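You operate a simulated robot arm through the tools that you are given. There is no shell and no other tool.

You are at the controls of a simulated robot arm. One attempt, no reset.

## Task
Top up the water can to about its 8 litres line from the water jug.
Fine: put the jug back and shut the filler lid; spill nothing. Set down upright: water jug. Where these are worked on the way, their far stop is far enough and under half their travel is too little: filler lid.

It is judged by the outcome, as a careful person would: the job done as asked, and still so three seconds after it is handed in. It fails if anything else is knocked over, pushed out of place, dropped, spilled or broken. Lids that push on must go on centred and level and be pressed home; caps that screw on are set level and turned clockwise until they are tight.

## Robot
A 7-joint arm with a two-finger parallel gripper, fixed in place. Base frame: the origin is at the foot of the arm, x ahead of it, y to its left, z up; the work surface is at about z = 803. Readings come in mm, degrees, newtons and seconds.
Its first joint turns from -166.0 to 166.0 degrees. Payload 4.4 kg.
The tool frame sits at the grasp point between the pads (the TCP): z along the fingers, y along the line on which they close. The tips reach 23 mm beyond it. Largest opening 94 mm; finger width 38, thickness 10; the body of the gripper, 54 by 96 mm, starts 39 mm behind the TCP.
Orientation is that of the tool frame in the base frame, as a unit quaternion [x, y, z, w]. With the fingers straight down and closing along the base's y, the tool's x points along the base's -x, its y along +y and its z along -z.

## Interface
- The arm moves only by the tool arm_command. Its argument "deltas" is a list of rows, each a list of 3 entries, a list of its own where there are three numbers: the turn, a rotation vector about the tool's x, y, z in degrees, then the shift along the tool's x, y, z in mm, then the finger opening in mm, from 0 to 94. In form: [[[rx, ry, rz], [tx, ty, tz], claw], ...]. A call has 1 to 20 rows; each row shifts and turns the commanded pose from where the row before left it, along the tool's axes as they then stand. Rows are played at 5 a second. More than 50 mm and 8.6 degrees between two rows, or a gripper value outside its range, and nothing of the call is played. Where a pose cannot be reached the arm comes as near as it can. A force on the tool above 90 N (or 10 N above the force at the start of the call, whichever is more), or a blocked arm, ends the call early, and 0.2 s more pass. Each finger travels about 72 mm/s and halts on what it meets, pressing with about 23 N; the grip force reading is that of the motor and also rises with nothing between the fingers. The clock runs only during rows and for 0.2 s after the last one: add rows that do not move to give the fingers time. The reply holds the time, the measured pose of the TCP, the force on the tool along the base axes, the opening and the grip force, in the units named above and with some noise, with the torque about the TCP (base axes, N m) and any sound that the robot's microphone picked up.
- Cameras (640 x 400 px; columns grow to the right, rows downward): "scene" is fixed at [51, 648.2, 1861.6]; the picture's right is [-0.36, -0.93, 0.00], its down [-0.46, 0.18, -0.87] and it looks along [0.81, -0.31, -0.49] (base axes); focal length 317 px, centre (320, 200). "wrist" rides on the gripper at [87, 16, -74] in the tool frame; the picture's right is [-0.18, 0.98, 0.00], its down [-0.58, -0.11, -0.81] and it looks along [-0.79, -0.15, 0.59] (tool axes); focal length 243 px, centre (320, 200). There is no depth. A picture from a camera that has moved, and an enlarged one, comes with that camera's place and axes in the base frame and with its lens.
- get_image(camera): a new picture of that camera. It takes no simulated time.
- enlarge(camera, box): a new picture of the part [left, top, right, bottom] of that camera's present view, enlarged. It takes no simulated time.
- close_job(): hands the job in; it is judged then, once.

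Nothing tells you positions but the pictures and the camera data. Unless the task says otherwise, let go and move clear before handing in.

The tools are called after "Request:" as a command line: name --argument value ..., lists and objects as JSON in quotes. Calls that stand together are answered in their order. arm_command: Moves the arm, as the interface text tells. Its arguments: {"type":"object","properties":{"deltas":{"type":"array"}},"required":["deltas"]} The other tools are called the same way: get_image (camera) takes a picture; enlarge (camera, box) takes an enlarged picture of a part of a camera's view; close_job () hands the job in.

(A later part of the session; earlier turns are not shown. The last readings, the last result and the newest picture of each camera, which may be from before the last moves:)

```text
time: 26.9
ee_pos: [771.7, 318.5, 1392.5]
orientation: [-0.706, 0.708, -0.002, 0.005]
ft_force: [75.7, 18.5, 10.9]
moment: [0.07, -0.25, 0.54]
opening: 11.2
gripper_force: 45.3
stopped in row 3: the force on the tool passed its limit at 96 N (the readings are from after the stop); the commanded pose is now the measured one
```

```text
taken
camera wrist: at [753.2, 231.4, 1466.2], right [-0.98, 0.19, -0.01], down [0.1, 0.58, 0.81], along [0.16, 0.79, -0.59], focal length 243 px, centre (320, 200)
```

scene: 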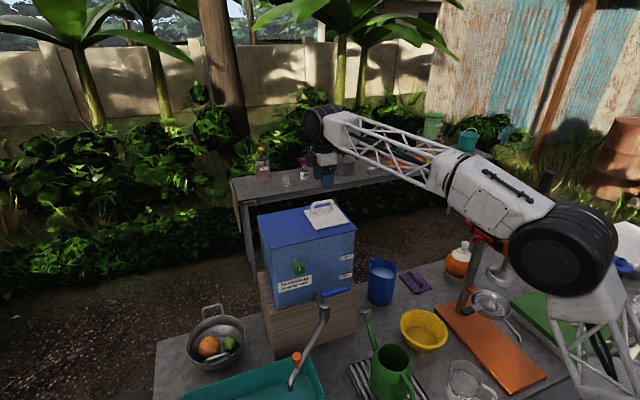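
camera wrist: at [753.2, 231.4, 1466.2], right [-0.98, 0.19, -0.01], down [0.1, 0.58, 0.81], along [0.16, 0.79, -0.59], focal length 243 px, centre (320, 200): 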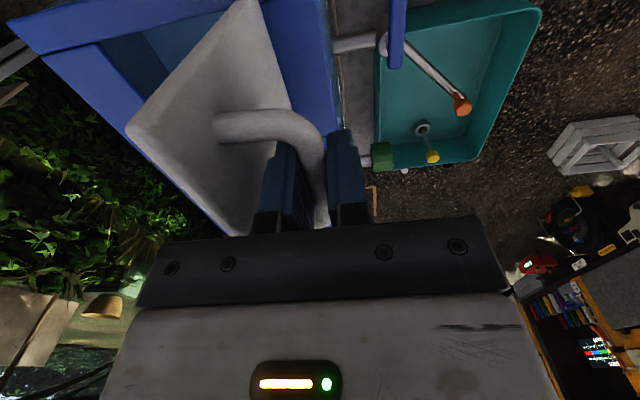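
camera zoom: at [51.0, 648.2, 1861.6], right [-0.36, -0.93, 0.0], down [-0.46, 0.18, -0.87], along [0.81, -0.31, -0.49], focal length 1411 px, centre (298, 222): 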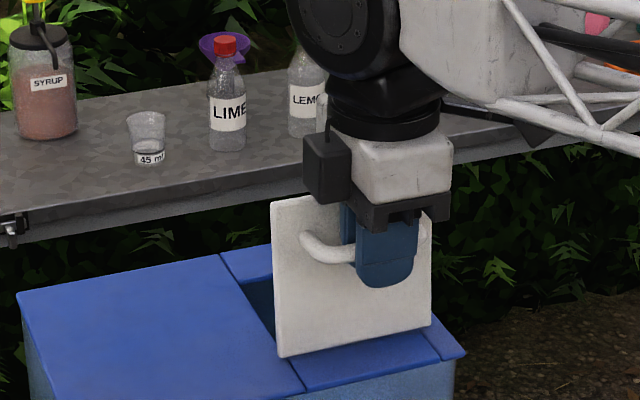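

A firm stop at about 80° open, and the force direction matches the lid's end stop. I'll relieve the push slightly, then open the fingers a little as a cage to see whether the lid stays.

Request:
arm_command --deltas '[[[0, 0, 0], [0, -2, -0.5], 5], [[0, 0, 0], [0, 0, 0], 5]]'

Request:
arm_command --deltas '[[[0, 0, 0], [0, 0, 0], 30], [[0, 0, 0], [0, 0, 0], 30], [[0, 0, 0], [0, 0, 0], 30], [[0, 0, 0], [0, 0, 0], 30], [[0, 0, 0], [0, 0, 0], 30]]'

Request:
get_image --camera "wrist"

Request:
enlarge --camera "scene" --box '[275, 150, 375, 240]'

```text
time: 27.5
ee_pos: [772.3, 317.6, 1392.1]
orientation: [-0.707, 0.708, -0.002, 0.003]
ft_force: [60.2, 1.3, -0.8]
moment: [0.14, -0.12, 0.44]
opening: 11.2
gripper_force: 45.2
```

```text
time: 28.7
ee_pos: [771.2, 319.5, 1394.9]
orientation: [-0.706, 0.708, -0.001, 0.003]
ft_force: [-0.3, -0.1, 0.1]
moment: [0.01, 0.02, 0.01]
opening: 30.0
gripper_force: 0.1
```

```text
taken
camera wrist: at [753.1, 231.8, 1467.8], right [-0.98, 0.19, -0.01], down [0.1, 0.58, 0.81], along [0.15, 0.79, -0.59], focal length 243 px, centre (320, 200)
```

wrist: 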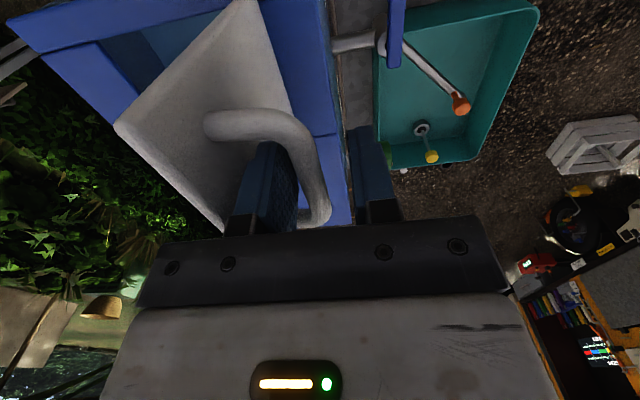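

```text
4.44 times, centred on (325, 195) of scene
camera zoom: at [51.0, 648.2, 1861.6], right [-0.36, -0.93, 0.0], down [-0.46, 0.18, -0.87], along [0.81, -0.31, -0.49], focal length 1411 px, centre (298, 222)
```

zoom: 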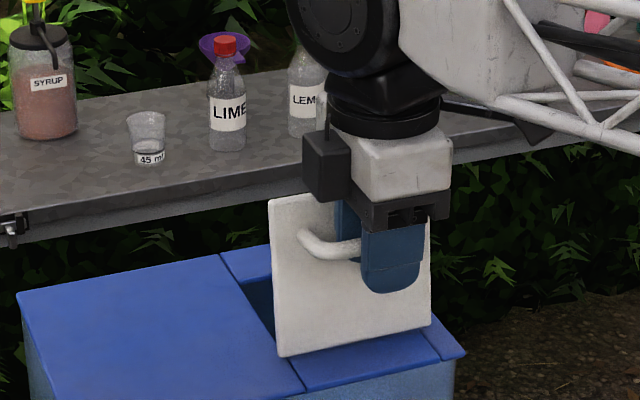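

The bar now sits by the +x finger, so the lid may have sagged a few degrees. I'll open further to see whether it keeps falling or holds.

Request:
arm_command --deltas '[[[0, 0, 0], [0, 0, 0], 44], [[0, 0, 0], [0, 0, 0], 44], [[0, 0, 0], [0, 0, 0], 44], [[0, 0, 0], [0, 0, 0], 44], [[0, 0, 0], [0, 0, 0], 44]]'

Request:
get_image --camera "wrist"

Request:
enlarge --camera "scene" --box '[275, 150, 375, 240]'

```text
time: 29.9
ee_pos: [770.4, 318.4, 1394.2]
orientation: [-0.706, 0.708, -0.002, 0.003]
ft_force: [-0.2, -0.2, 0.9]
moment: [0.0, 0.02, 0.0]
opening: 44.1
gripper_force: 0.0
```

```text
taken
camera wrist: at [753.1, 231.8, 1467.8], right [-0.98, 0.19, -0.01], down [0.1, 0.58, 0.81], along [0.15, 0.79, -0.59], focal length 243 px, centre (320, 200)
```

wrist: 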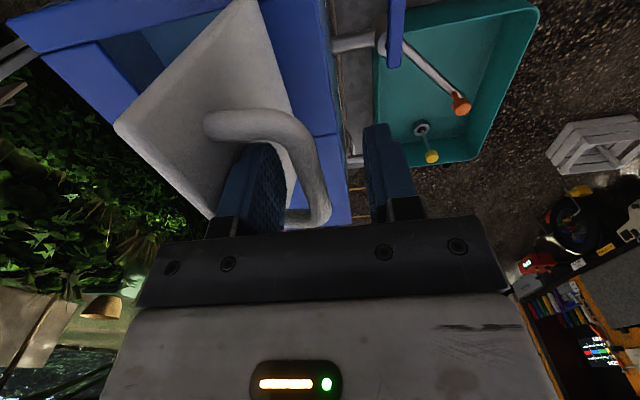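

```text
4.44 times, centred on (325, 195) of scene
camera zoom: at [51.0, 648.2, 1861.6], right [-0.36, -0.93, 0.0], down [-0.46, 0.18, -0.87], along [0.81, -0.31, -0.49], focal length 1411 px, centre (298, 222)
```

zoom: 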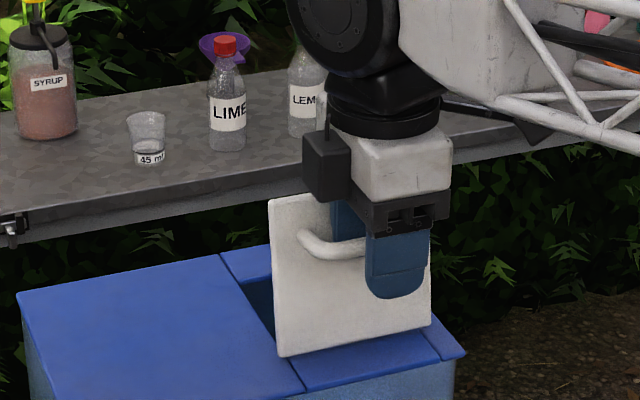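

The bar stays in place while the finger moved away, so the lid holds by itself. I'll narrow the fingers slightly and rise clear.

Request:
arm_command --deltas '[[[0, 0, 0], [0, 0, 0], 32], [[0, 0, 0], [0, 0, 0], 32], [[0, 0, 0], [0, 0, -10], 32], [[0, 0, 0], [0, 0, -20], 32], [[0, 0, 0], [0, 0, -30], 32], [[0, 0, 0], [0, 0, -30], 32], [[0, 0, 0], [0, 0, -30], 32], [[0, 0, 0], [0, 0, 0], 60]]'

Request:
get_image --camera "wrist"

Request:
enlarge --camera "scene" --box '[275, 150, 375, 240]'

```text
time: 31.7
ee_pos: [768.3, 317.5, 1515.5]
orientation: [-0.706, 0.708, -0.002, 0.003]
ft_force: [0.1, -0.1, -0.1]
moment: [-0.01, -0.01, -0.02]
opening: 59.9
gripper_force: 0.1
```

```text
taken
camera wrist: at [751.7, 230.3, 1588.1], right [-0.98, 0.19, -0.01], down [0.1, 0.58, 0.81], along [0.15, 0.79, -0.59], focal length 243 px, centre (320, 200)
```

wrist: 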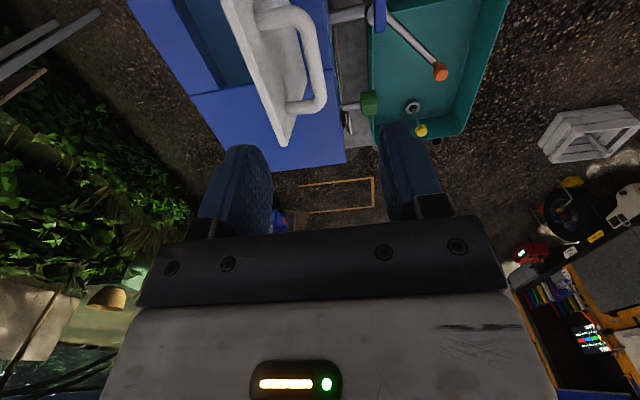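

```text
4.44 times, centred on (325, 195) of scene
camera zoom: at [51.0, 648.2, 1861.6], right [-0.36, -0.93, 0.0], down [-0.46, 0.18, -0.87], along [0.81, -0.31, -0.49], focal length 1411 px, centre (298, 222)
```

zoom: 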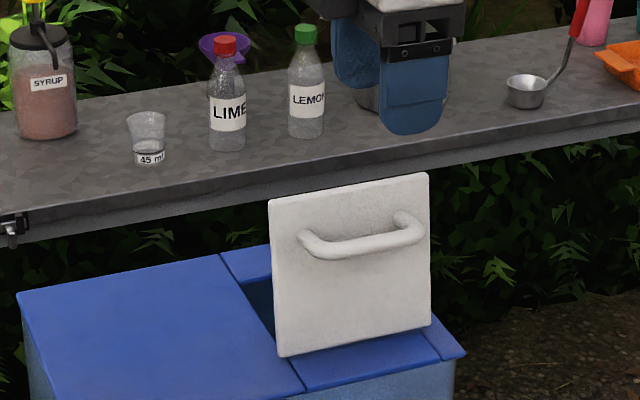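

The lid holds open at about 80°. I'll look at the opening's extent.

Request:
enlarge --camera "wrist" --box '[120, 0, 340, 170]'

Request:
enlarge --camera "scene" --box '[290, 180, 370, 240]'

```text
2.35 times, centred on (230, 85) of wrist
camera zoom: at [751.7, 230.3, 1588.1], right [-0.98, 0.19, -0.01], down [0.1, 0.58, 0.81], along [0.15, 0.79, -0.59], focal length 571 px, centre (532, 471)
```

zoom: 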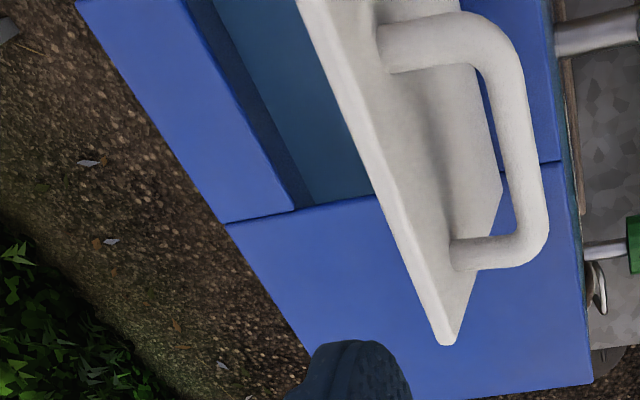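

```text
6.67 times, centred on (330, 210) of scene
camera zoom: at [51.0, 648.2, 1861.6], right [-0.36, -0.93, 0.0], down [-0.46, 0.18, -0.87], along [0.81, -0.31, -0.49], focal length 2116 px, centre (253, 133)
```

zoom: 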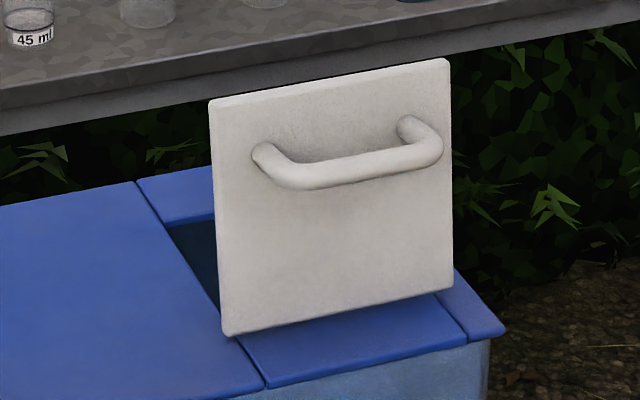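

The opening runs x≈805–906, y≈272–366. I plan to pour toward +y over the narrow side edge, so I'll test in free air, empty-handed, whether the arm can tilt the tool that way beside the tank.

Request:
arm_command --deltas '[[[0, 0, 0], [0, 0, -15], 60], [[0, 0, 0], [31, -22, 0], 60], [[0, 0, 0], [31, -22, 0], 60], [[0, 0, 0], [31, -22, 0], 60], [[0, 0, 0], [31, -22, 0], 60], [[0, 0, 0], [31, -22, 0], 60], [[0, 0, 0], [0, 0, 0], 60], [[0, 8, 0], [0, 0, 0], 60], [[0, 8, 0], [0, 0, 0], 60], [[0, 8, 0], [0, 0, 0], 60], [[0, 8, 0], [0, 0, 0], 60], [[0, 8, 0], [0, 0, 0], 60], [[0, 0, 0], [0, 0, 0], 60]]'

Request:
get_image --camera "scene"

Request:
get_image --camera "wrist"

```text
time: 34.5
ee_pos: [879.0, 163.2, 1528.5]
orientation: [-0.663, 0.666, -0.244, -0.24]
ft_force: [0.6, 0.8, 0.5]
moment: [0.07, -0.02, -0.02]
opening: 59.9
gripper_force: 0.0
```

```text
taken
```

scene: 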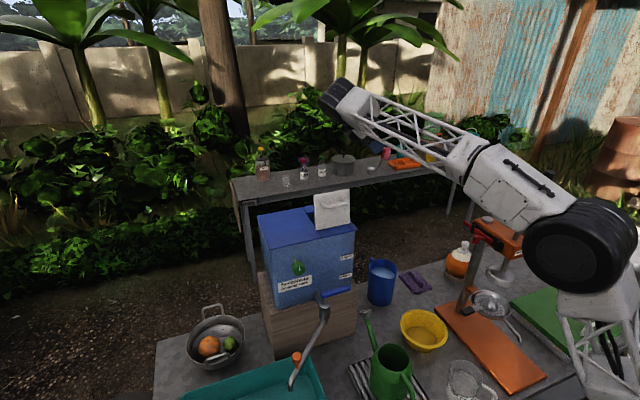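

```text
taken
camera wrist: at [861.9, 143.0, 1640.8], right [-0.98, 0.14, -0.12], down [0.11, 0.96, 0.25], along [0.16, 0.23, -0.96], focal length 243 px, centre (320, 200)
```

wrist: 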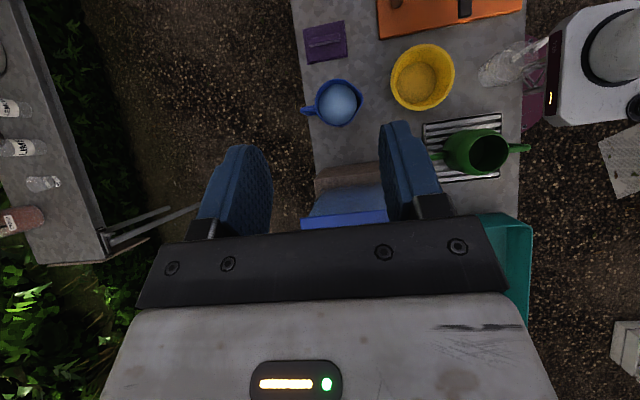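

A 40° tilt is reachable, and this view gives a good top view of the jug. I'll enlarge it.

Request:
enlarge --camera "wrist" --box '[290, 65, 380, 135]'

Request:
arm_command --deltas '[[[0, 8, 0], [0, 0, 0], 60], [[0, 8, 0], [0, 0, 0], 60], [[0, 8, 0], [0, 0, 0], 60], [[0, 0, 0], [0, 0, 0], 60]]'

Request:
get_image --camera "scene"

Request:
get_image --camera "wrist"

```text
5.71 times, centred on (335, 100) of wrist
camera zoom: at [861.9, 143.0, 1640.8], right [-0.98, 0.14, -0.12], down [0.11, 0.96, 0.25], along [0.16, 0.23, -0.96], focal length 1386 px, centre (234, 771)
```

zoom: 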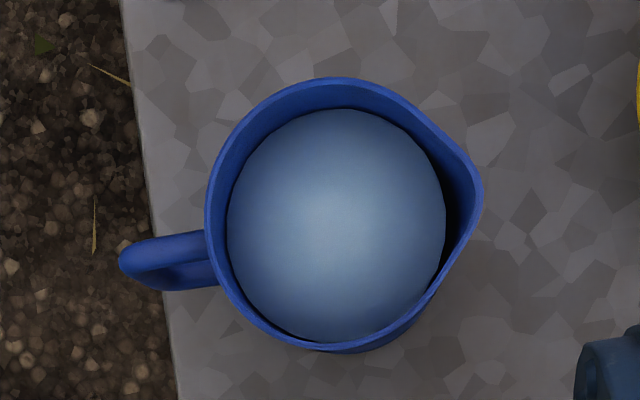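

```text
time: 35.5
ee_pos: [879.4, 162.4, 1529.5]
orientation: [-0.598, 0.602, -0.376, -0.372]
ft_force: [-0.1, -0.1, -0.7]
moment: [0.02, 0.02, -0.02]
opening: 59.9
gripper_force: 0.1
```

```text
taken
```

scene: 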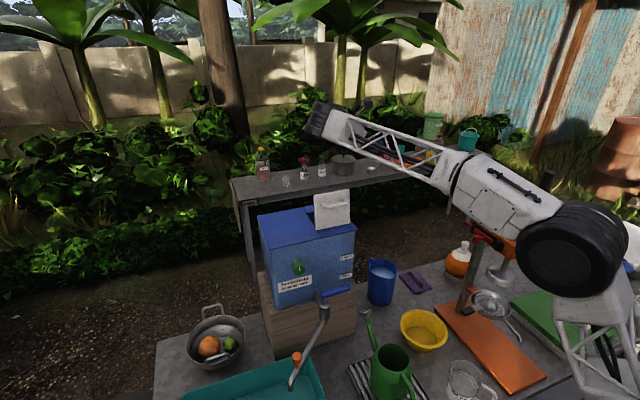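

```text
taken
camera wrist: at [861.8, 191.4, 1639.2], right [-0.98, 0.08, -0.17], down [0.11, 0.98, -0.17], along [0.15, -0.18, -0.97], focal length 243 px, centre (320, 200)
```

wrist: 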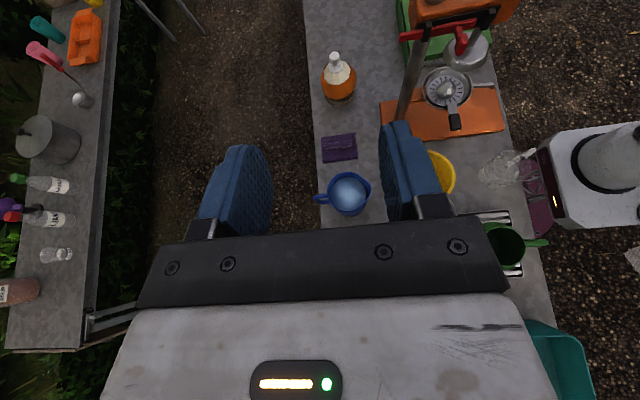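

The full 64° tilt is reachable too. The jug's spout faces −x and the handle points +x at y≈55. I'll untilt, yaw to 180°, and move above the jug's handle.

Request:
arm_command --deltas '[[[0, -8, 0], [0, 0, 0], 60], [[0, -8, 0], [0, 0, 0], 60], [[0, -8, 0], [0, 0, 0], 60], [[0, -8, 0], [0, 0, 0], 60], [[0, -8, 0], [0, 0, 0], 60], [[0, -8, 0], [0, 0, 0], 60], [[0, -8, 0], [0, 0, 0], 60], [[0, -8, 0], [0, 0, 0], 60], [[0, 0, -8], [0, 0, 0], 60], [[0, 0, -8], [0, 0, 0], 60], [[0, 0, -8], [0, 0, 0], 60], [[0, 0, -8], [0, 0, 0], 60], [[0, 0, -8], [0, 0, 0], 60], [[0, 0, -8], [0, 0, 0], 60], [[0, 0, -8], [0, 0, 0], 60], [[0, 0, -8], [0, 0, 0], 60], [[0, 0, -8], [0, 0, 0], 60], [[0, 0, -8], [0, 0, 0], 60], [[0, 0, -8], [0, 0, 0], 60], [[0, 0, -2], [0, 0, 0], 60]]'

Request:
arm_command --deltas '[[[0, 0, 0], [20, 26, 0], 50], [[0, 0, 0], [20, 27, 0], 50], [[0, 0, 0], [20, 27, 0], 50], [[0, 0, 0], [20, 27, 0], 50], [[0, 0, 0], [0, 0, 40], 50], [[0, 0, 0], [0, 0, 40], 50], [[0, 0, 0], [0, 0, 40], 50], [[0, 0, 0], [0, 0, 40], 50], [[0, 0, 0], [0, 0, 40], 50], [[0, 0, 0], [0, 0, 40], 50], [[0, 0, 0], [0, 0, 40], 50], [[0, 0, 0], [0, 0, 40], 50], [[0, 0, 0], [0, 0, 0], 50]]'

Request:
get_image --camera "wrist"

Request:
get_image --camera "scene"

```text
time: 39.7
ee_pos: [878.9, 161.8, 1528.9]
orientation: [1.0, 0.001, 0.003, -0.001]
ft_force: [0.8, -0.3, -0.2]
moment: [0.0, -0.02, -0.01]
opening: 60.2
gripper_force: 0.3
```

```text
time: 42.5
ee_pos: [965.2, 111.1, 1217.4]
orientation: [1.0, -0.007, 0.002, -0.001]
ft_force: [0.6, 0.1, -2.6]
moment: [0.0, 0.01, 0.0]
opening: 49.8
gripper_force: 0.0
out of reach, approached as far as the arm can: row 3, 4, 5, 6, 12
```

```text
taken
camera wrist: at [1050.3, 94.0, 1292.7], right [-0.2, -0.98, 0.0], down [-0.58, 0.12, 0.8], along [-0.79, 0.16, -0.59], focal length 243 px, centre (320, 200)
```

wrist: 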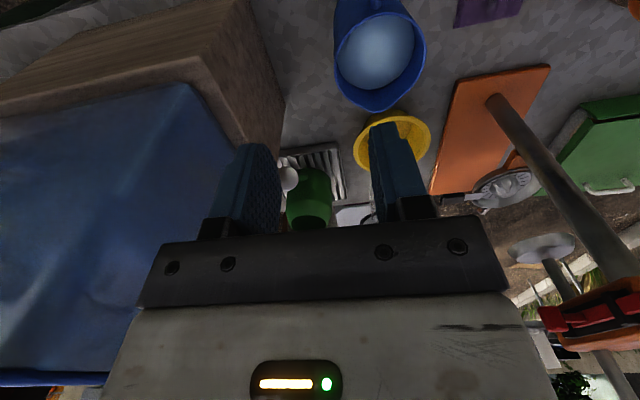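

```text
taken
```

scene: 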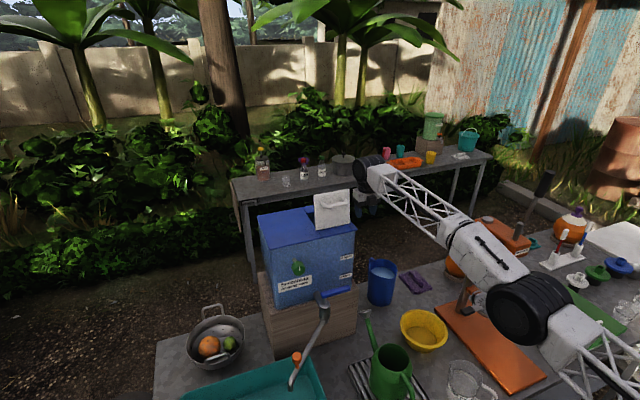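

Some rows were beyond reach and I'm at (965, 111, 1217), near the reach limit. I'll move sideways over the handle at a slightly smaller x.

Request:
arm_command --deltas '[[[0, 0, 0], [-5, 20, 10], 50], [[0, 0, 0], [0, 20, 10], 50], [[0, 0, 0], [0, 16, 10], 50], [[0, 0, 0], [0, 0, 10], 50], [[0, 0, 0], [0, 0, 0], 50]]'

Request:
get_image --camera "wrist"

```text
time: 43.7
ee_pos: [964.6, 114.0, 1211.4]
orientation: [1.0, -0.007, 0.003, 0.0]
ft_force: [0.3, -0.3, -1.0]
moment: [0.0, 0.0, 0.03]
opening: 49.8
gripper_force: 0.0
out of reach, approached as far as the arm can: row 1, 2, 3
```

```text
taken
camera wrist: at [1049.8, 96.1, 1286.7], right [-0.2, -0.98, 0.0], down [-0.59, 0.12, 0.8], along [-0.79, 0.16, -0.6], focal length 243 px, centre (320, 200)
```

wrist: 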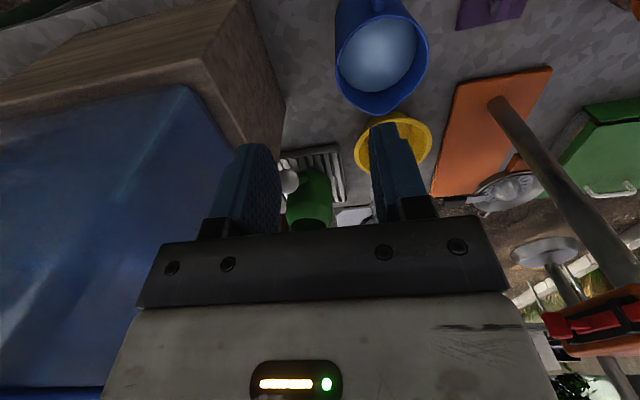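

The arm refuses to go to smaller y at this yaw, likely a wrist joint limit at 180°. I'll look at how the gripper stands before choosing another yaw.

Request:
enlarge --camera "scene" --box '[335, 140, 455, 220]'

```text
5.00 times, centred on (395, 180) of scene
camera zoom: at [51.0, 648.2, 1861.6], right [-0.36, -0.93, 0.0], down [-0.46, 0.18, -0.87], along [0.81, -0.31, -0.49], focal length 1587 px, centre (-55, 300)
```

zoom: 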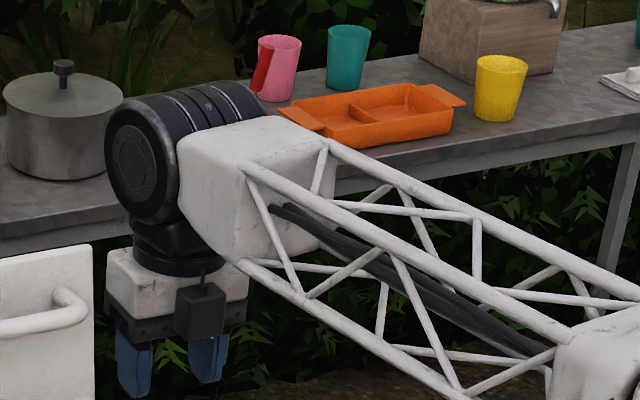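

A small block on the gripper's far side and the camera both clear the rim in either yaw. The 180° yaw runs into a joint limit here, so I'll use yaw 0 for grasping and the −90° yaw for pouring. I'll back away and test that pouring orientation in free air first.

Request:
arm_command --deltas '[[[0, 0, 0], [-10, -6, -40], 50], [[0, 0, 0], [-10, -6, -40], 50], [[0, 0, 0], [-10, -6, -40], 50], [[0, 0, 0], [-10, -6, -40], 50], [[0, 0, 0], [-15, -6, -40], 50], [[0, 0, 0], [-15, -6, -40], 50], [[0, 0, 0], [-15, -6, -40], 50], [[0, 0, 0], [0, 0, -10], 50], [[0, 0, 8], [0, 0, 0], 50], [[0, 0, 8], [0, 0, 0], 50], [[0, 0, 8], [0, 0, 0], 50], [[0, 0, 8], [0, 0, 0], 50], [[0, 0, 8], [0, 0, 0], 50], [[0, 0, 8], [0, 0, 0], 50], [[0, 0, 8], [0, 0, 0], 50], [[0, 0, 8], [0, 0, 0], 50], [[0, 0, 8], [0, 0, 0], 50], [[0, 0, 8], [0, 0, 0], 50], [[0, 0, 8], [0, 0, 0], 50], [[0, 0, 2], [0, 0, 0], 50]]'

Request:
arm_command --deltas '[[[0, 0, 8], [0, 0, 0], 50], [[0, 0, 8], [0, 0, 0], 50], [[0, 0, 8], [0, 0, 0], 50], [[0, 0, 8], [0, 0, 0], 50], [[0, 0, 8], [0, 0, 0], 50], [[0, 0, 8], [0, 0, 0], 50], [[0, 0, 8], [0, 0, 0], 50], [[0, 0, 8], [0, 0, 0], 50], [[0, 0, 8], [0, 0, 0], 50], [[0, 0, 8], [0, 0, 0], 50], [[0, 0, 8], [0, 0, 0], 50], [[0, 0, 2], [0, 0, 0], 50], [[0, 0, 0], [0, 0, 0], 50]]'

```text
time: 47.9
ee_pos: [879.6, 156.9, 1501.0]
orientation: [-0.706, 0.709, -0.002, 0.003]
ft_force: [-0.4, 0.6, 0.0]
moment: [-0.04, 0.0, -0.01]
opening: 49.9
gripper_force: 0.1
```

```text
time: 50.7
ee_pos: [878.9, 155.7, 1501.4]
orientation: [0.001, 1.0, 0.001, 0.004]
ft_force: [0.1, 0.5, 0.4]
moment: [0.02, -0.04, 0.0]
opening: 49.8
gripper_force: 0.1
```

Request:
arm_command --deltas '[[[0, 0, 8], [0, 0, 0], 50], [[0, 0, 8], [0, 0, 0], 50], [[0, 0, 8], [0, 0, 0], 50], [[0, 0, 8], [0, 0, 0], 50], [[0, 0, 8], [0, 0, 0], 50], [[0, 0, 8], [0, 0, 0], 50], [[0, 0, 8], [0, 0, 0], 50], [[0, 0, 8], [0, 0, 0], 50], [[0, 0, 8], [0, 0, 0], 50], [[0, 0, 8], [0, 0, 0], 50], [[0, 0, 8], [0, 0, 0], 50], [[0, 0, 2], [0, 0, 0], 50], [[0, -8, 0], [0, 0, 0], 50], [[0, -8, 0], [0, 0, 0], 50], [[0, -8, 0], [0, 0, 0], 50], [[0, -8, 0], [0, 0, 0], 50], [[0, -8, 0], [0, 0, 0], 50], [[0, -8, 0], [0, 0, 0], 50], [[0, -8, 0], [0, 0, 0], 50], [[0, -8, 0], [0, 0, 0], 50]]'

Request:
get_image --camera "scene"

Request:
get_image --camera "wrist"

```text
time: 54.9
ee_pos: [877.4, 155.1, 1502.5]
orientation: [0.602, 0.598, -0.373, 0.376]
ft_force: [-1.1, -1.1, 0.1]
moment: [0.01, -0.01, 0.03]
opening: 50.1
gripper_force: 0.2
```

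```text
taken
```

scene: 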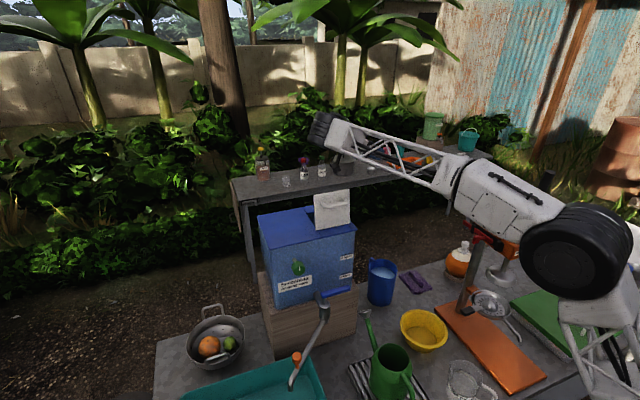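

```text
taken
camera wrist: at [894.7, 260.3, 1456.7], right [0.98, -0.08, 0.17], down [-0.11, 0.47, 0.88], along [-0.15, -0.88, 0.45], focal length 243 px, centre (320, 200)
```

wrist: 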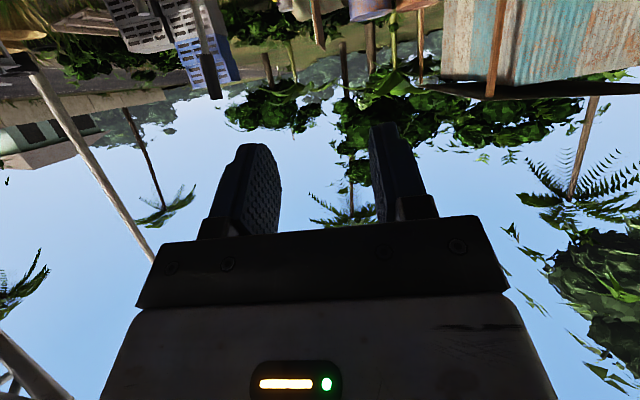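

The pouring orientation works at yaw −90° as well. Now back to yaw 0 and over the jug's handle.

Request:
arm_command --deltas '[[[0, 8, 0], [0, 0, 0], 50], [[0, 8, 0], [0, 0, 0], 50], [[0, 8, 0], [0, 0, 0], 50], [[0, 8, 0], [0, 0, 0], 50], [[0, 8, 0], [0, 0, 0], 50], [[0, 8, 0], [0, 0, 0], 50], [[0, 8, 0], [0, 0, 0], 50], [[0, 8, 0], [0, 0, 0], 50], [[0, 0, -8], [0, 0, 0], 50], [[0, 0, -8], [0, 0, 0], 50], [[0, 0, -8], [0, 0, 0], 50], [[0, 0, -8], [0, 0, 0], 50], [[0, 0, -8], [0, 0, 0], 50], [[0, 0, -8], [0, 0, 0], 50], [[0, 0, -8], [0, 0, 0], 50], [[0, 0, -8], [0, 0, 0], 50], [[0, 0, -8], [0, 0, 0], 50], [[0, 0, -8], [0, 0, 0], 50], [[0, 0, -8], [0, 0, 0], 50], [[0, 0, -2], [0, 0, 0], 50]]'

Request:
arm_command --deltas '[[[0, 0, 0], [0, 0, 40], 50], [[0, 0, 0], [0, 0, 40], 50], [[0, 0, 0], [0, 0, 40], 50], [[0, 0, 0], [0, 0, 40], 50], [[0, 0, 0], [0, 0, 40], 50], [[0, 0, 0], [0, 0, 40], 50], [[0, 0, 0], [-16, -20, 20], 50], [[0, 0, 0], [-16, -20, 20], 50], [[0, 0, 0], [-16, -20, 20], 50], [[0, 0, 0], [-16, -20, 20], 50], [[0, 0, 0], [-16, -20, 20], 50], [[0, 0, 0], [0, 0, 20], 50], [[0, 0, 0], [0, 0, 0], 50]]'

Request:
get_image --camera "wrist"

Request:
get_image --camera "scene"

```text
time: 59.1
ee_pos: [877.4, 155.7, 1501.4]
orientation: [-0.001, 1.0, 0.001, 0.003]
ft_force: [0.0, -0.4, -0.8]
moment: [0.04, 0.01, -0.04]
opening: 50.0
gripper_force: 0.0
```

```text
time: 61.9
ee_pos: [963.4, 57.4, 1139.8]
orientation: [0.001, 1.0, 0.0, 0.003]
ft_force: [-0.4, 0.1, 1.0]
moment: [-0.02, 0.03, -0.01]
opening: 50.0
gripper_force: 0.1
```

```text
taken
camera wrist: at [875.1, 72.4, 1213.5], right [0.19, 0.98, 0.0], down [0.58, -0.11, 0.81], along [0.8, -0.15, -0.59], focal length 243 px, centre (320, 200)
```

wrist: 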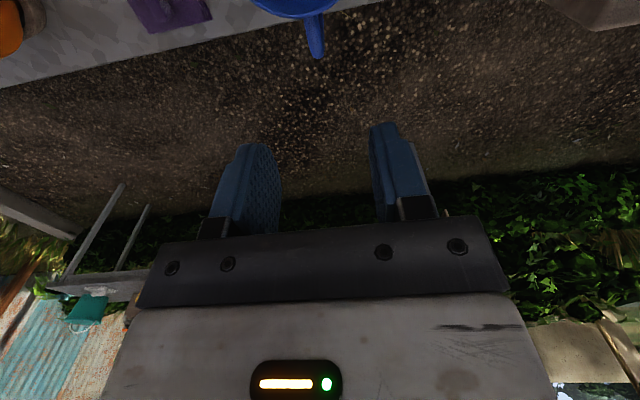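

```text
taken
```

scene: 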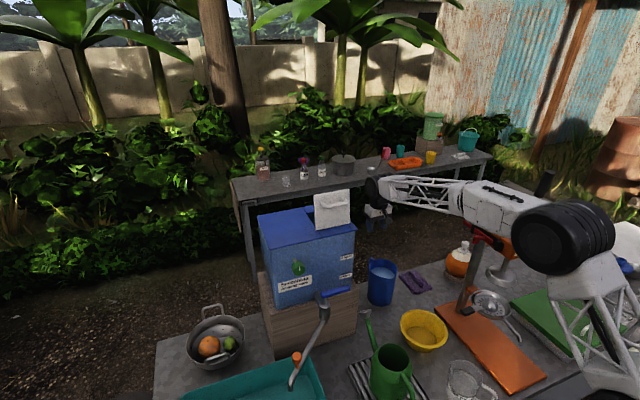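

Now over the handle at yaw 0. I'll enlarge the handle in the wrist view.

Request:
enlarge --camera "wrist" --box '[240, 0, 400, 100]'

```text
4.00 times, centred on (320, 50) of wrist
camera zoom: at [875.1, 72.4, 1213.5], right [0.19, 0.98, 0.0], down [0.58, -0.11, 0.81], along [0.8, -0.15, -0.59], focal length 970 px, centre (320, 800)
```

zoom: 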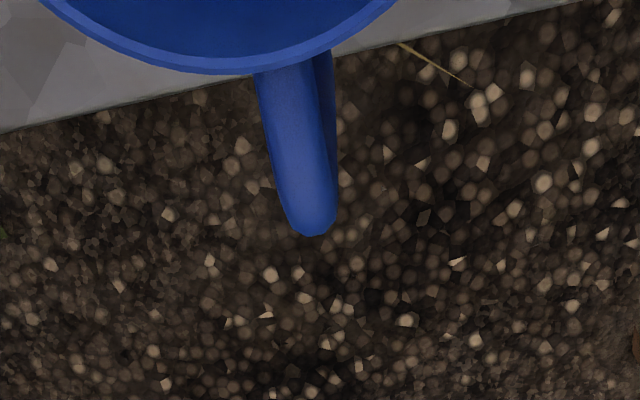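

The handle lies at y≈51, x≈949–985, about 11–12 mm thick. I'll align over it and descend partway, then check.

Request:
arm_command --deltas '[[[0, 0, 0], [2.5, -6.4, 30], 50], [[0, 0, 0], [0, 0, 35], 50], [[0, 0, 0], [0, 0, 35], 50], [[0, 0, 0], [0, 0, 30], 50], [[0, 0, 0], [0, 0, 0], 50]]'

Request:
get_image --camera "wrist"

Request:
enlarge --camera "scene" --box '[350, 220, 430, 310]'

```text
time: 63.1
ee_pos: [959.7, 52.1, 1011.6]
orientation: [0.001, 1.0, 0.001, 0.003]
ft_force: [0.3, -0.2, -0.2]
moment: [-0.01, 0.0, -0.02]
opening: 49.9
gripper_force: 0.1
```

```text
taken
camera wrist: at [872.2, 66.6, 1084.2], right [0.19, 0.98, 0.0], down [0.58, -0.11, 0.81], along [0.8, -0.15, -0.59], focal length 243 px, centre (320, 200)
```

wrist: 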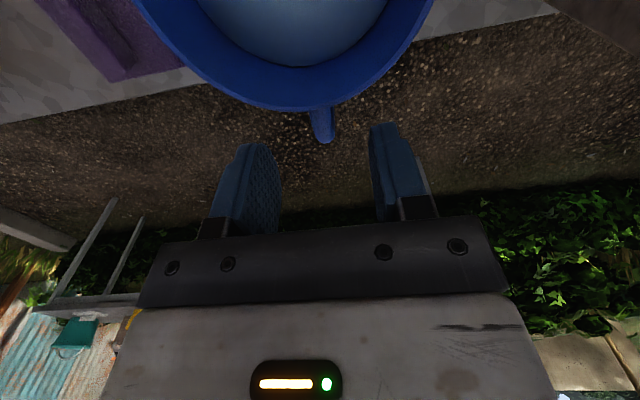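

```text
4.44 times, centred on (390, 265) of scene
camera zoom: at [51.0, 648.2, 1861.6], right [-0.36, -0.93, 0.0], down [-0.46, 0.18, -0.87], along [0.81, -0.31, -0.49], focal length 1411 px, centre (9, -89)
```

zoom: 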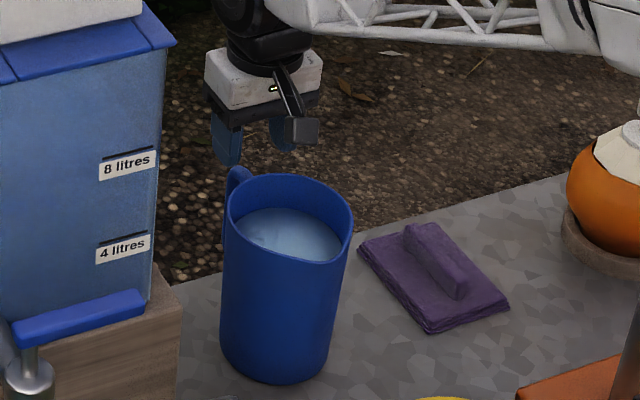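

Request:
enlarge --camera "wrist" --box '[260, 60, 380, 160]'

Request:
enlarge --camera "scene" --box '[360, 240, 400, 270]'

```text
4.00 times, centred on (320, 110) of wrist
camera zoom: at [872.2, 66.6, 1084.2], right [0.19, 0.98, 0.0], down [0.58, -0.11, 0.81], along [0.8, -0.15, -0.59], focal length 970 px, centre (320, 560)
```

zoom: 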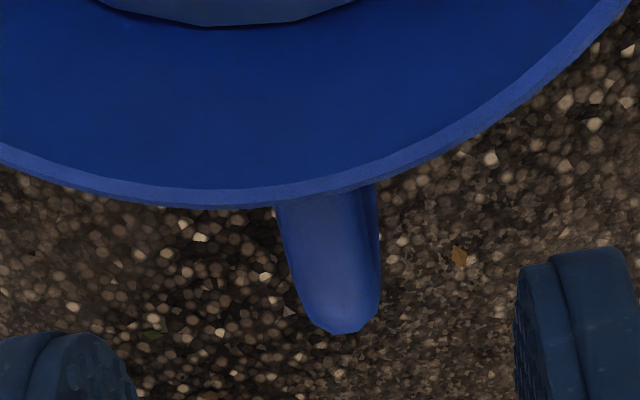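

```text
13.33 times, centred on (380, 255) of scene
camera zoom: at [51.0, 648.2, 1861.6], right [-0.36, -0.93, 0.0], down [-0.46, 0.18, -0.87], along [0.81, -0.31, -0.49], focal length 4232 px, centre (-480, -533)
```

zoom: 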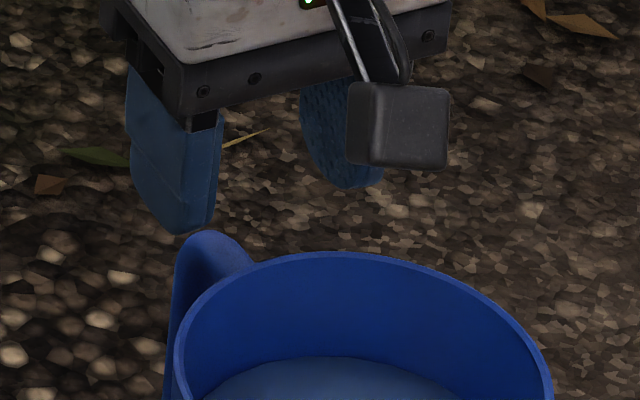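

The handle's bar is at x≈981 with the top arm at z≈964, y≈53. I'll shift slightly outward and descend so the pads straddle both.

Request:
arm_command --deltas '[[[0, 0, 0], [-6, 0.9, 10], 50], [[0, 0, 0], [0, 0, 15], 50], [[0, 0, 0], [0, 0, 15], 50], [[0, 0, 0], [0, 0, 12], 50], [[0, 0, 0], [0, 0, 0], 50]]'

Request:
get_image --camera "wrist"

Request:
enlarge --camera "scene" --box '[355, 230, 415, 275]'

```text
time: 64.3
ee_pos: [965.8, 50.5, 957.3]
orientation: [0.001, 1.0, 0.001, 0.003]
ft_force: [0.2, 1.2, 0.6]
moment: [0.0, 0.03, 0.04]
opening: 49.9
gripper_force: 0.0
```

```text
taken
camera wrist: at [877.6, 65.6, 1032.1], right [0.19, 0.98, 0.0], down [0.58, -0.11, 0.81], along [0.8, -0.15, -0.59], focal length 243 px, centre (320, 200)
```

wrist: 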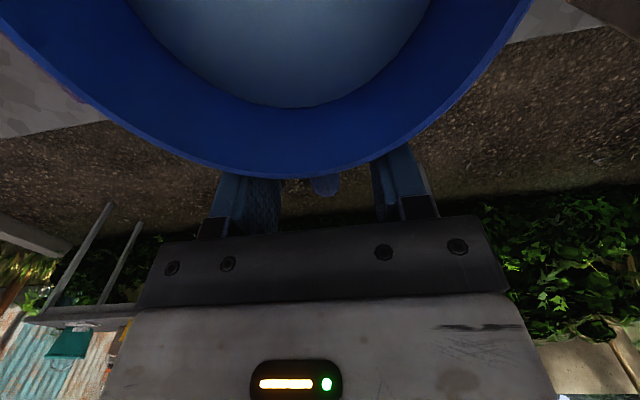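

```text
8.89 times, centred on (385, 252) of scene
camera zoom: at [51.0, 648.2, 1861.6], right [-0.36, -0.93, 0.0], down [-0.46, 0.18, -0.87], along [0.81, -0.31, -0.49], focal length 2821 px, centre (-258, -267)
```

zoom: 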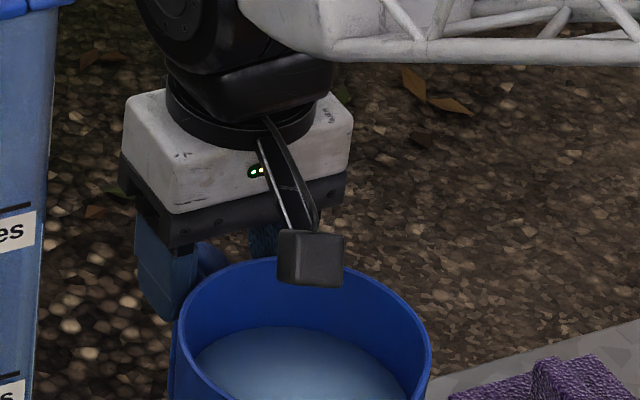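

The handle is centred between the fingers. I'll close on it.

Request:
arm_command --deltas '[[[0, 0, 0], [0, 0.5, 0], 30], [[0, 0, 0], [0, 0, 0], 18], [[0, 0, 0], [0, 0, 0], 12], [[0, 0, 0], [0, 0, 0], 6], [[0, 0, 0], [0, 0, 0], 2], [[0, 0, 0], [0, 0, 0], 0], [[0, 0, 0], [0, 0, 0], 0]]'

Request:
get_image --camera "wrist"

Request:
enlarge --camera "scene" --box '[350, 220, 430, 310]'

```text
time: 65.9
ee_pos: [966.1, 50.9, 960.3]
orientation: [0.001, 1.0, 0.0, 0.003]
ft_force: [0.0, -4.6, 5.1]
moment: [-0.07, 0.15, 0.29]
opening: 14.0
gripper_force: 23.0
```

```text
taken
camera wrist: at [877.9, 66.9, 1032.8], right [0.19, 0.98, 0.0], down [0.58, -0.11, 0.81], along [0.8, -0.15, -0.59], focal length 243 px, centre (320, 200)
```

wrist: 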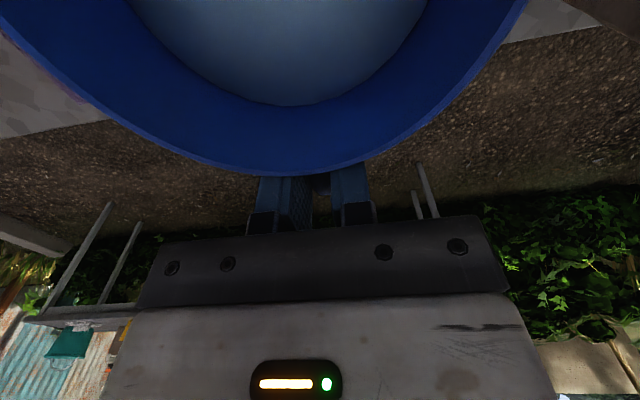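

```text
4.44 times, centred on (390, 265) of scene
camera zoom: at [51.0, 648.2, 1861.6], right [-0.36, -0.93, 0.0], down [-0.46, 0.18, -0.87], along [0.81, -0.31, -0.49], focal length 1411 px, centre (9, -89)
```

zoom: 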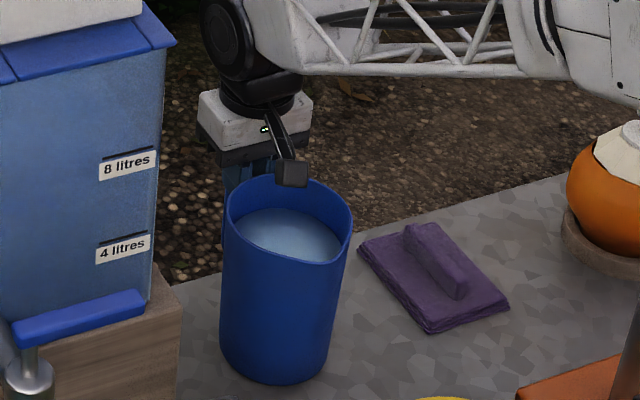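

Gripped at 14 mm. Now a tiny test lift of about 6 mm to see whether the jug stays level.

Request:
arm_command --deltas '[[[0, 0, 0], [0, 0, -1.5], 0], [[0, 0, 0], [0, 0, -1.5], 0], [[0, 0, 0], [0, 0, -1.5], 0], [[0, 0, 0], [0, 0, -1.5], 0], [[0, 0, 0], [0, 0, 0], 0]]'

Request:
get_image --camera "wrist"

Request:
enlarge --camera "scene" --box '[350, 220, 430, 310]'

```text
time: 67.1
ee_pos: [964.8, 51.2, 964.7]
orientation: [0.0, 1.0, 0.001, 0.003]
ft_force: [-0.1, 0.2, -10.6]
moment: [-0.03, -0.61, -0.02]
opening: 13.6
gripper_force: 22.8
```

```text
taken
camera wrist: at [877.6, 67.1, 1038.7], right [0.19, 0.98, 0.0], down [0.58, -0.11, 0.81], along [0.8, -0.15, -0.59], focal length 243 px, centre (320, 200)
```

wrist: 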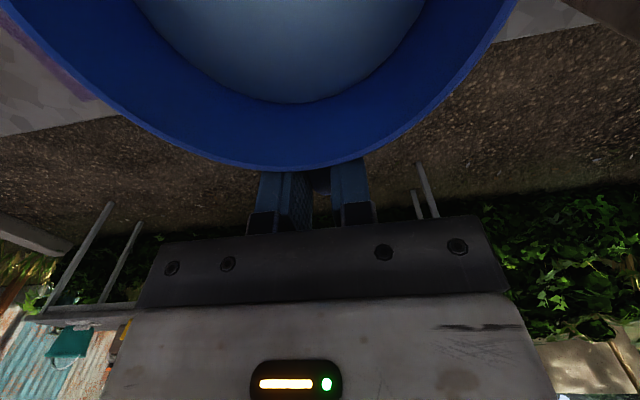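

```text
4.44 times, centred on (390, 265) of scene
camera zoom: at [51.0, 648.2, 1861.6], right [-0.36, -0.93, 0.0], down [-0.46, 0.18, -0.87], along [0.81, -0.31, -0.49], focal length 1411 px, centre (9, -89)
```

zoom: 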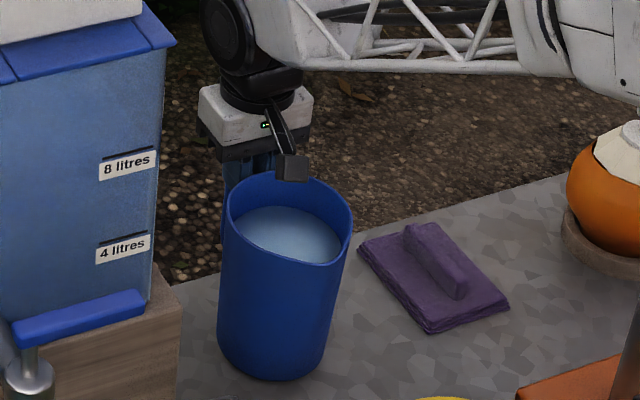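

The handle side has risen but the spout side still bears on the table. I'll lift 3 mm more to see if the grip torque builds or slips.

Request:
arm_command --deltas '[[[0, 0, 0], [0, 0, -1.5], 0], [[0, 0, 0], [0, 0, -1.5], 0], [[0, 0, 0], [0, 0, 0], 0]]'

Request:
enlarge --camera "scene" --box '[350, 220, 430, 310]'

```text
time: 67.9
ee_pos: [965.2, 51.0, 967.0]
orientation: [0.001, 1.0, 0.001, 0.002]
ft_force: [-1.0, 0.4, -10.2]
moment: [-0.04, -0.49, 0.0]
opening: 13.7
gripper_force: 22.5
```

```text
4.44 times, centred on (390, 265) of scene
camera zoom: at [51.0, 648.2, 1861.6], right [-0.36, -0.93, 0.0], down [-0.46, 0.18, -0.87], along [0.81, -0.31, -0.49], focal length 1411 px, centre (9, -89)
```

zoom: 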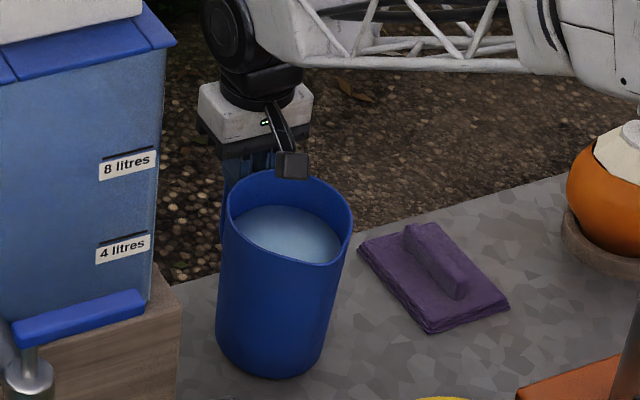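

The grip torque saturates near 0.55 N·m, so the handle pivots in the pads. I'll set the jug back down flat and take a better grip, deeper on the handle and flush against the jug wall.

Request:
arm_command --deltas '[[[0, 0, 0], [0, 0, 1.5], 0], [[0, 0, 0], [0, 0, 1.5], 0], [[0, 0, 0], [0, 0, 1.5], 0], [[0, 0, 0], [0, 0, 1.5], 0], [[0, 0, 0], [0, 0, 1.5], 0], [[0, 0, 0], [0, 0, 1.2], 0], [[0, 0, 0], [0, 0, 0], 0]]'

Request:
enlarge --camera "scene" --box '[350, 220, 430, 310]'

```text
time: 69.5
ee_pos: [965.1, 51.9, 960.4]
orientation: [0.001, 1.0, 0.001, 0.005]
ft_force: [8.3, -3.4, 15.8]
moment: [0.02, 1.03, 0.23]
opening: 13.7
gripper_force: 22.9
```

```text
4.44 times, centred on (390, 265) of scene
camera zoom: at [51.0, 648.2, 1861.6], right [-0.36, -0.93, 0.0], down [-0.46, 0.18, -0.87], along [0.81, -0.31, -0.49], focal length 1411 px, centre (9, -89)
```

zoom: 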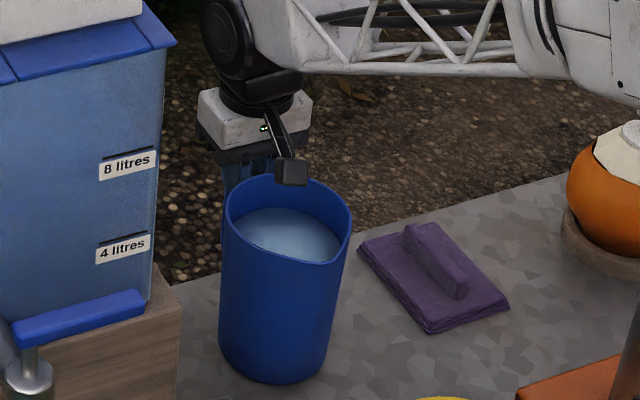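

The jug is flat again. I'll release, shift the fingers closer to the wall and deeper, watching the force.

Request:
arm_command --deltas '[[[0, 0, 0], [0, 0, -1], 0], [[0, 0, 0], [0, 0, 0], 40], [[0, 0, 0], [0, 0, 0], 40], [[0, 0, 0], [0, 0, 0], 40], [[0, 0, 0], [4, 0, 3], 40], [[0, 0, 0], [3, 0, 4], 40], [[0, 0, 0], [0, 0, 4], 40], [[0, 0, 0], [0, 0, 0], 40]]'

Request:
get_image --camera "wrist"

Request:
enlarge --camera "scene" --box '[360, 230, 410, 265]'

```text
time: 71.3
ee_pos: [959.2, 52.8, 948.8]
orientation: [0.001, 1.0, 0.0, 0.003]
ft_force: [2.4, 1.4, -1.3]
moment: [0.01, -0.01, -0.03]
opening: 40.5
gripper_force: 0.2
```

```text
taken
camera wrist: at [870.9, 67.5, 1022.4], right [0.19, 0.98, 0.0], down [0.58, -0.11, 0.81], along [0.8, -0.15, -0.59], focal length 243 px, centre (320, 200)
```

wrist: 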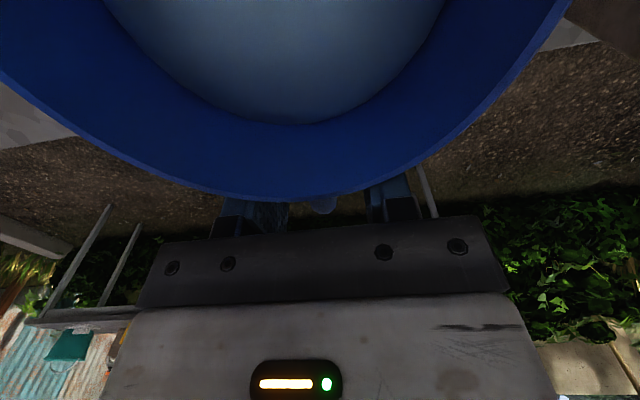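

```text
11.43 times, centred on (385, 248) of scene
camera zoom: at [51.0, 648.2, 1861.6], right [-0.36, -0.93, 0.0], down [-0.46, 0.18, -0.87], along [0.81, -0.31, -0.49], focal length 3628 px, centre (-423, -343)
```

zoom: 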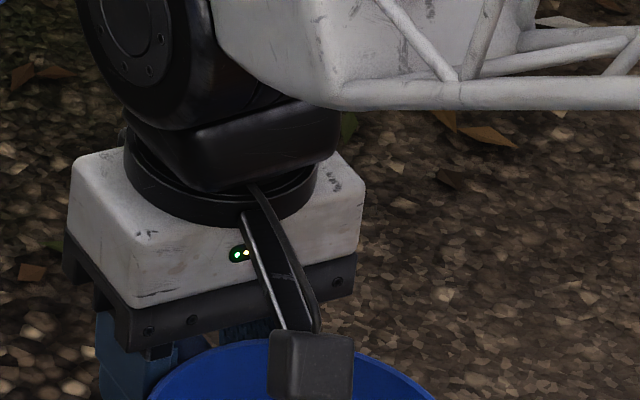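

Request:
arm_command --deltas '[[[0, 0, 0], [1.5, 0, 1.5], 40], [[0, 0, 0], [0, 0, 0], 25], [[0, 0, 0], [0, 0, 0], 16], [[0, 0, 0], [0, 0, 0], 10], [[0, 0, 0], [0, 0, 0], 5], [[0, 0, 0], [0, 0, 0], 5], [[0, 0, 0], [0, 0, 0], 5]]'

```text
time: 72.9
ee_pos: [956.4, 51.1, 947.6]
orientation: [0.001, 1.0, 0.001, 0.003]
ft_force: [2.8, -2.0, 0.1]
moment: [-0.01, 0.03, 0.14]
opening: 13.7
gripper_force: 23.0
```

Request:
arm_command --deltas '[[[0, 0, 0], [0, 0, -1.5], 5], [[0, 0, 0], [0, 0, -1.5], 5], [[0, 0, 0], [0, 0, -1.5], 5], [[0, 0, 0], [0, 0, -1.5], 5], [[0, 0, 0], [0, 0, 0], 5]]'

Request:
enlarge --camera "scene" --box '[350, 220, 430, 310]'

```text
time: 74.1
ee_pos: [955.7, 53.2, 953.8]
orientation: [0.0, 1.0, 0.001, 0.004]
ft_force: [-1.4, 0.1, -11.6]
moment: [0.01, -0.54, 0.02]
opening: 13.7
gripper_force: 23.0
```

```text
4.44 times, centred on (390, 265) of scene
camera zoom: at [51.0, 648.2, 1861.6], right [-0.36, -0.93, 0.0], down [-0.46, 0.18, -0.87], along [0.81, -0.31, -0.49], focal length 1411 px, centre (9, -89)
```

zoom: 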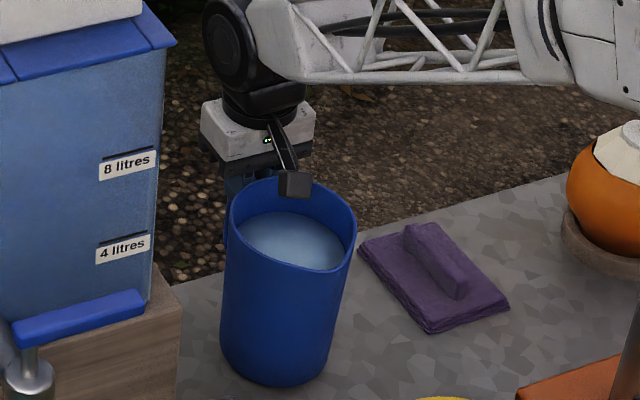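

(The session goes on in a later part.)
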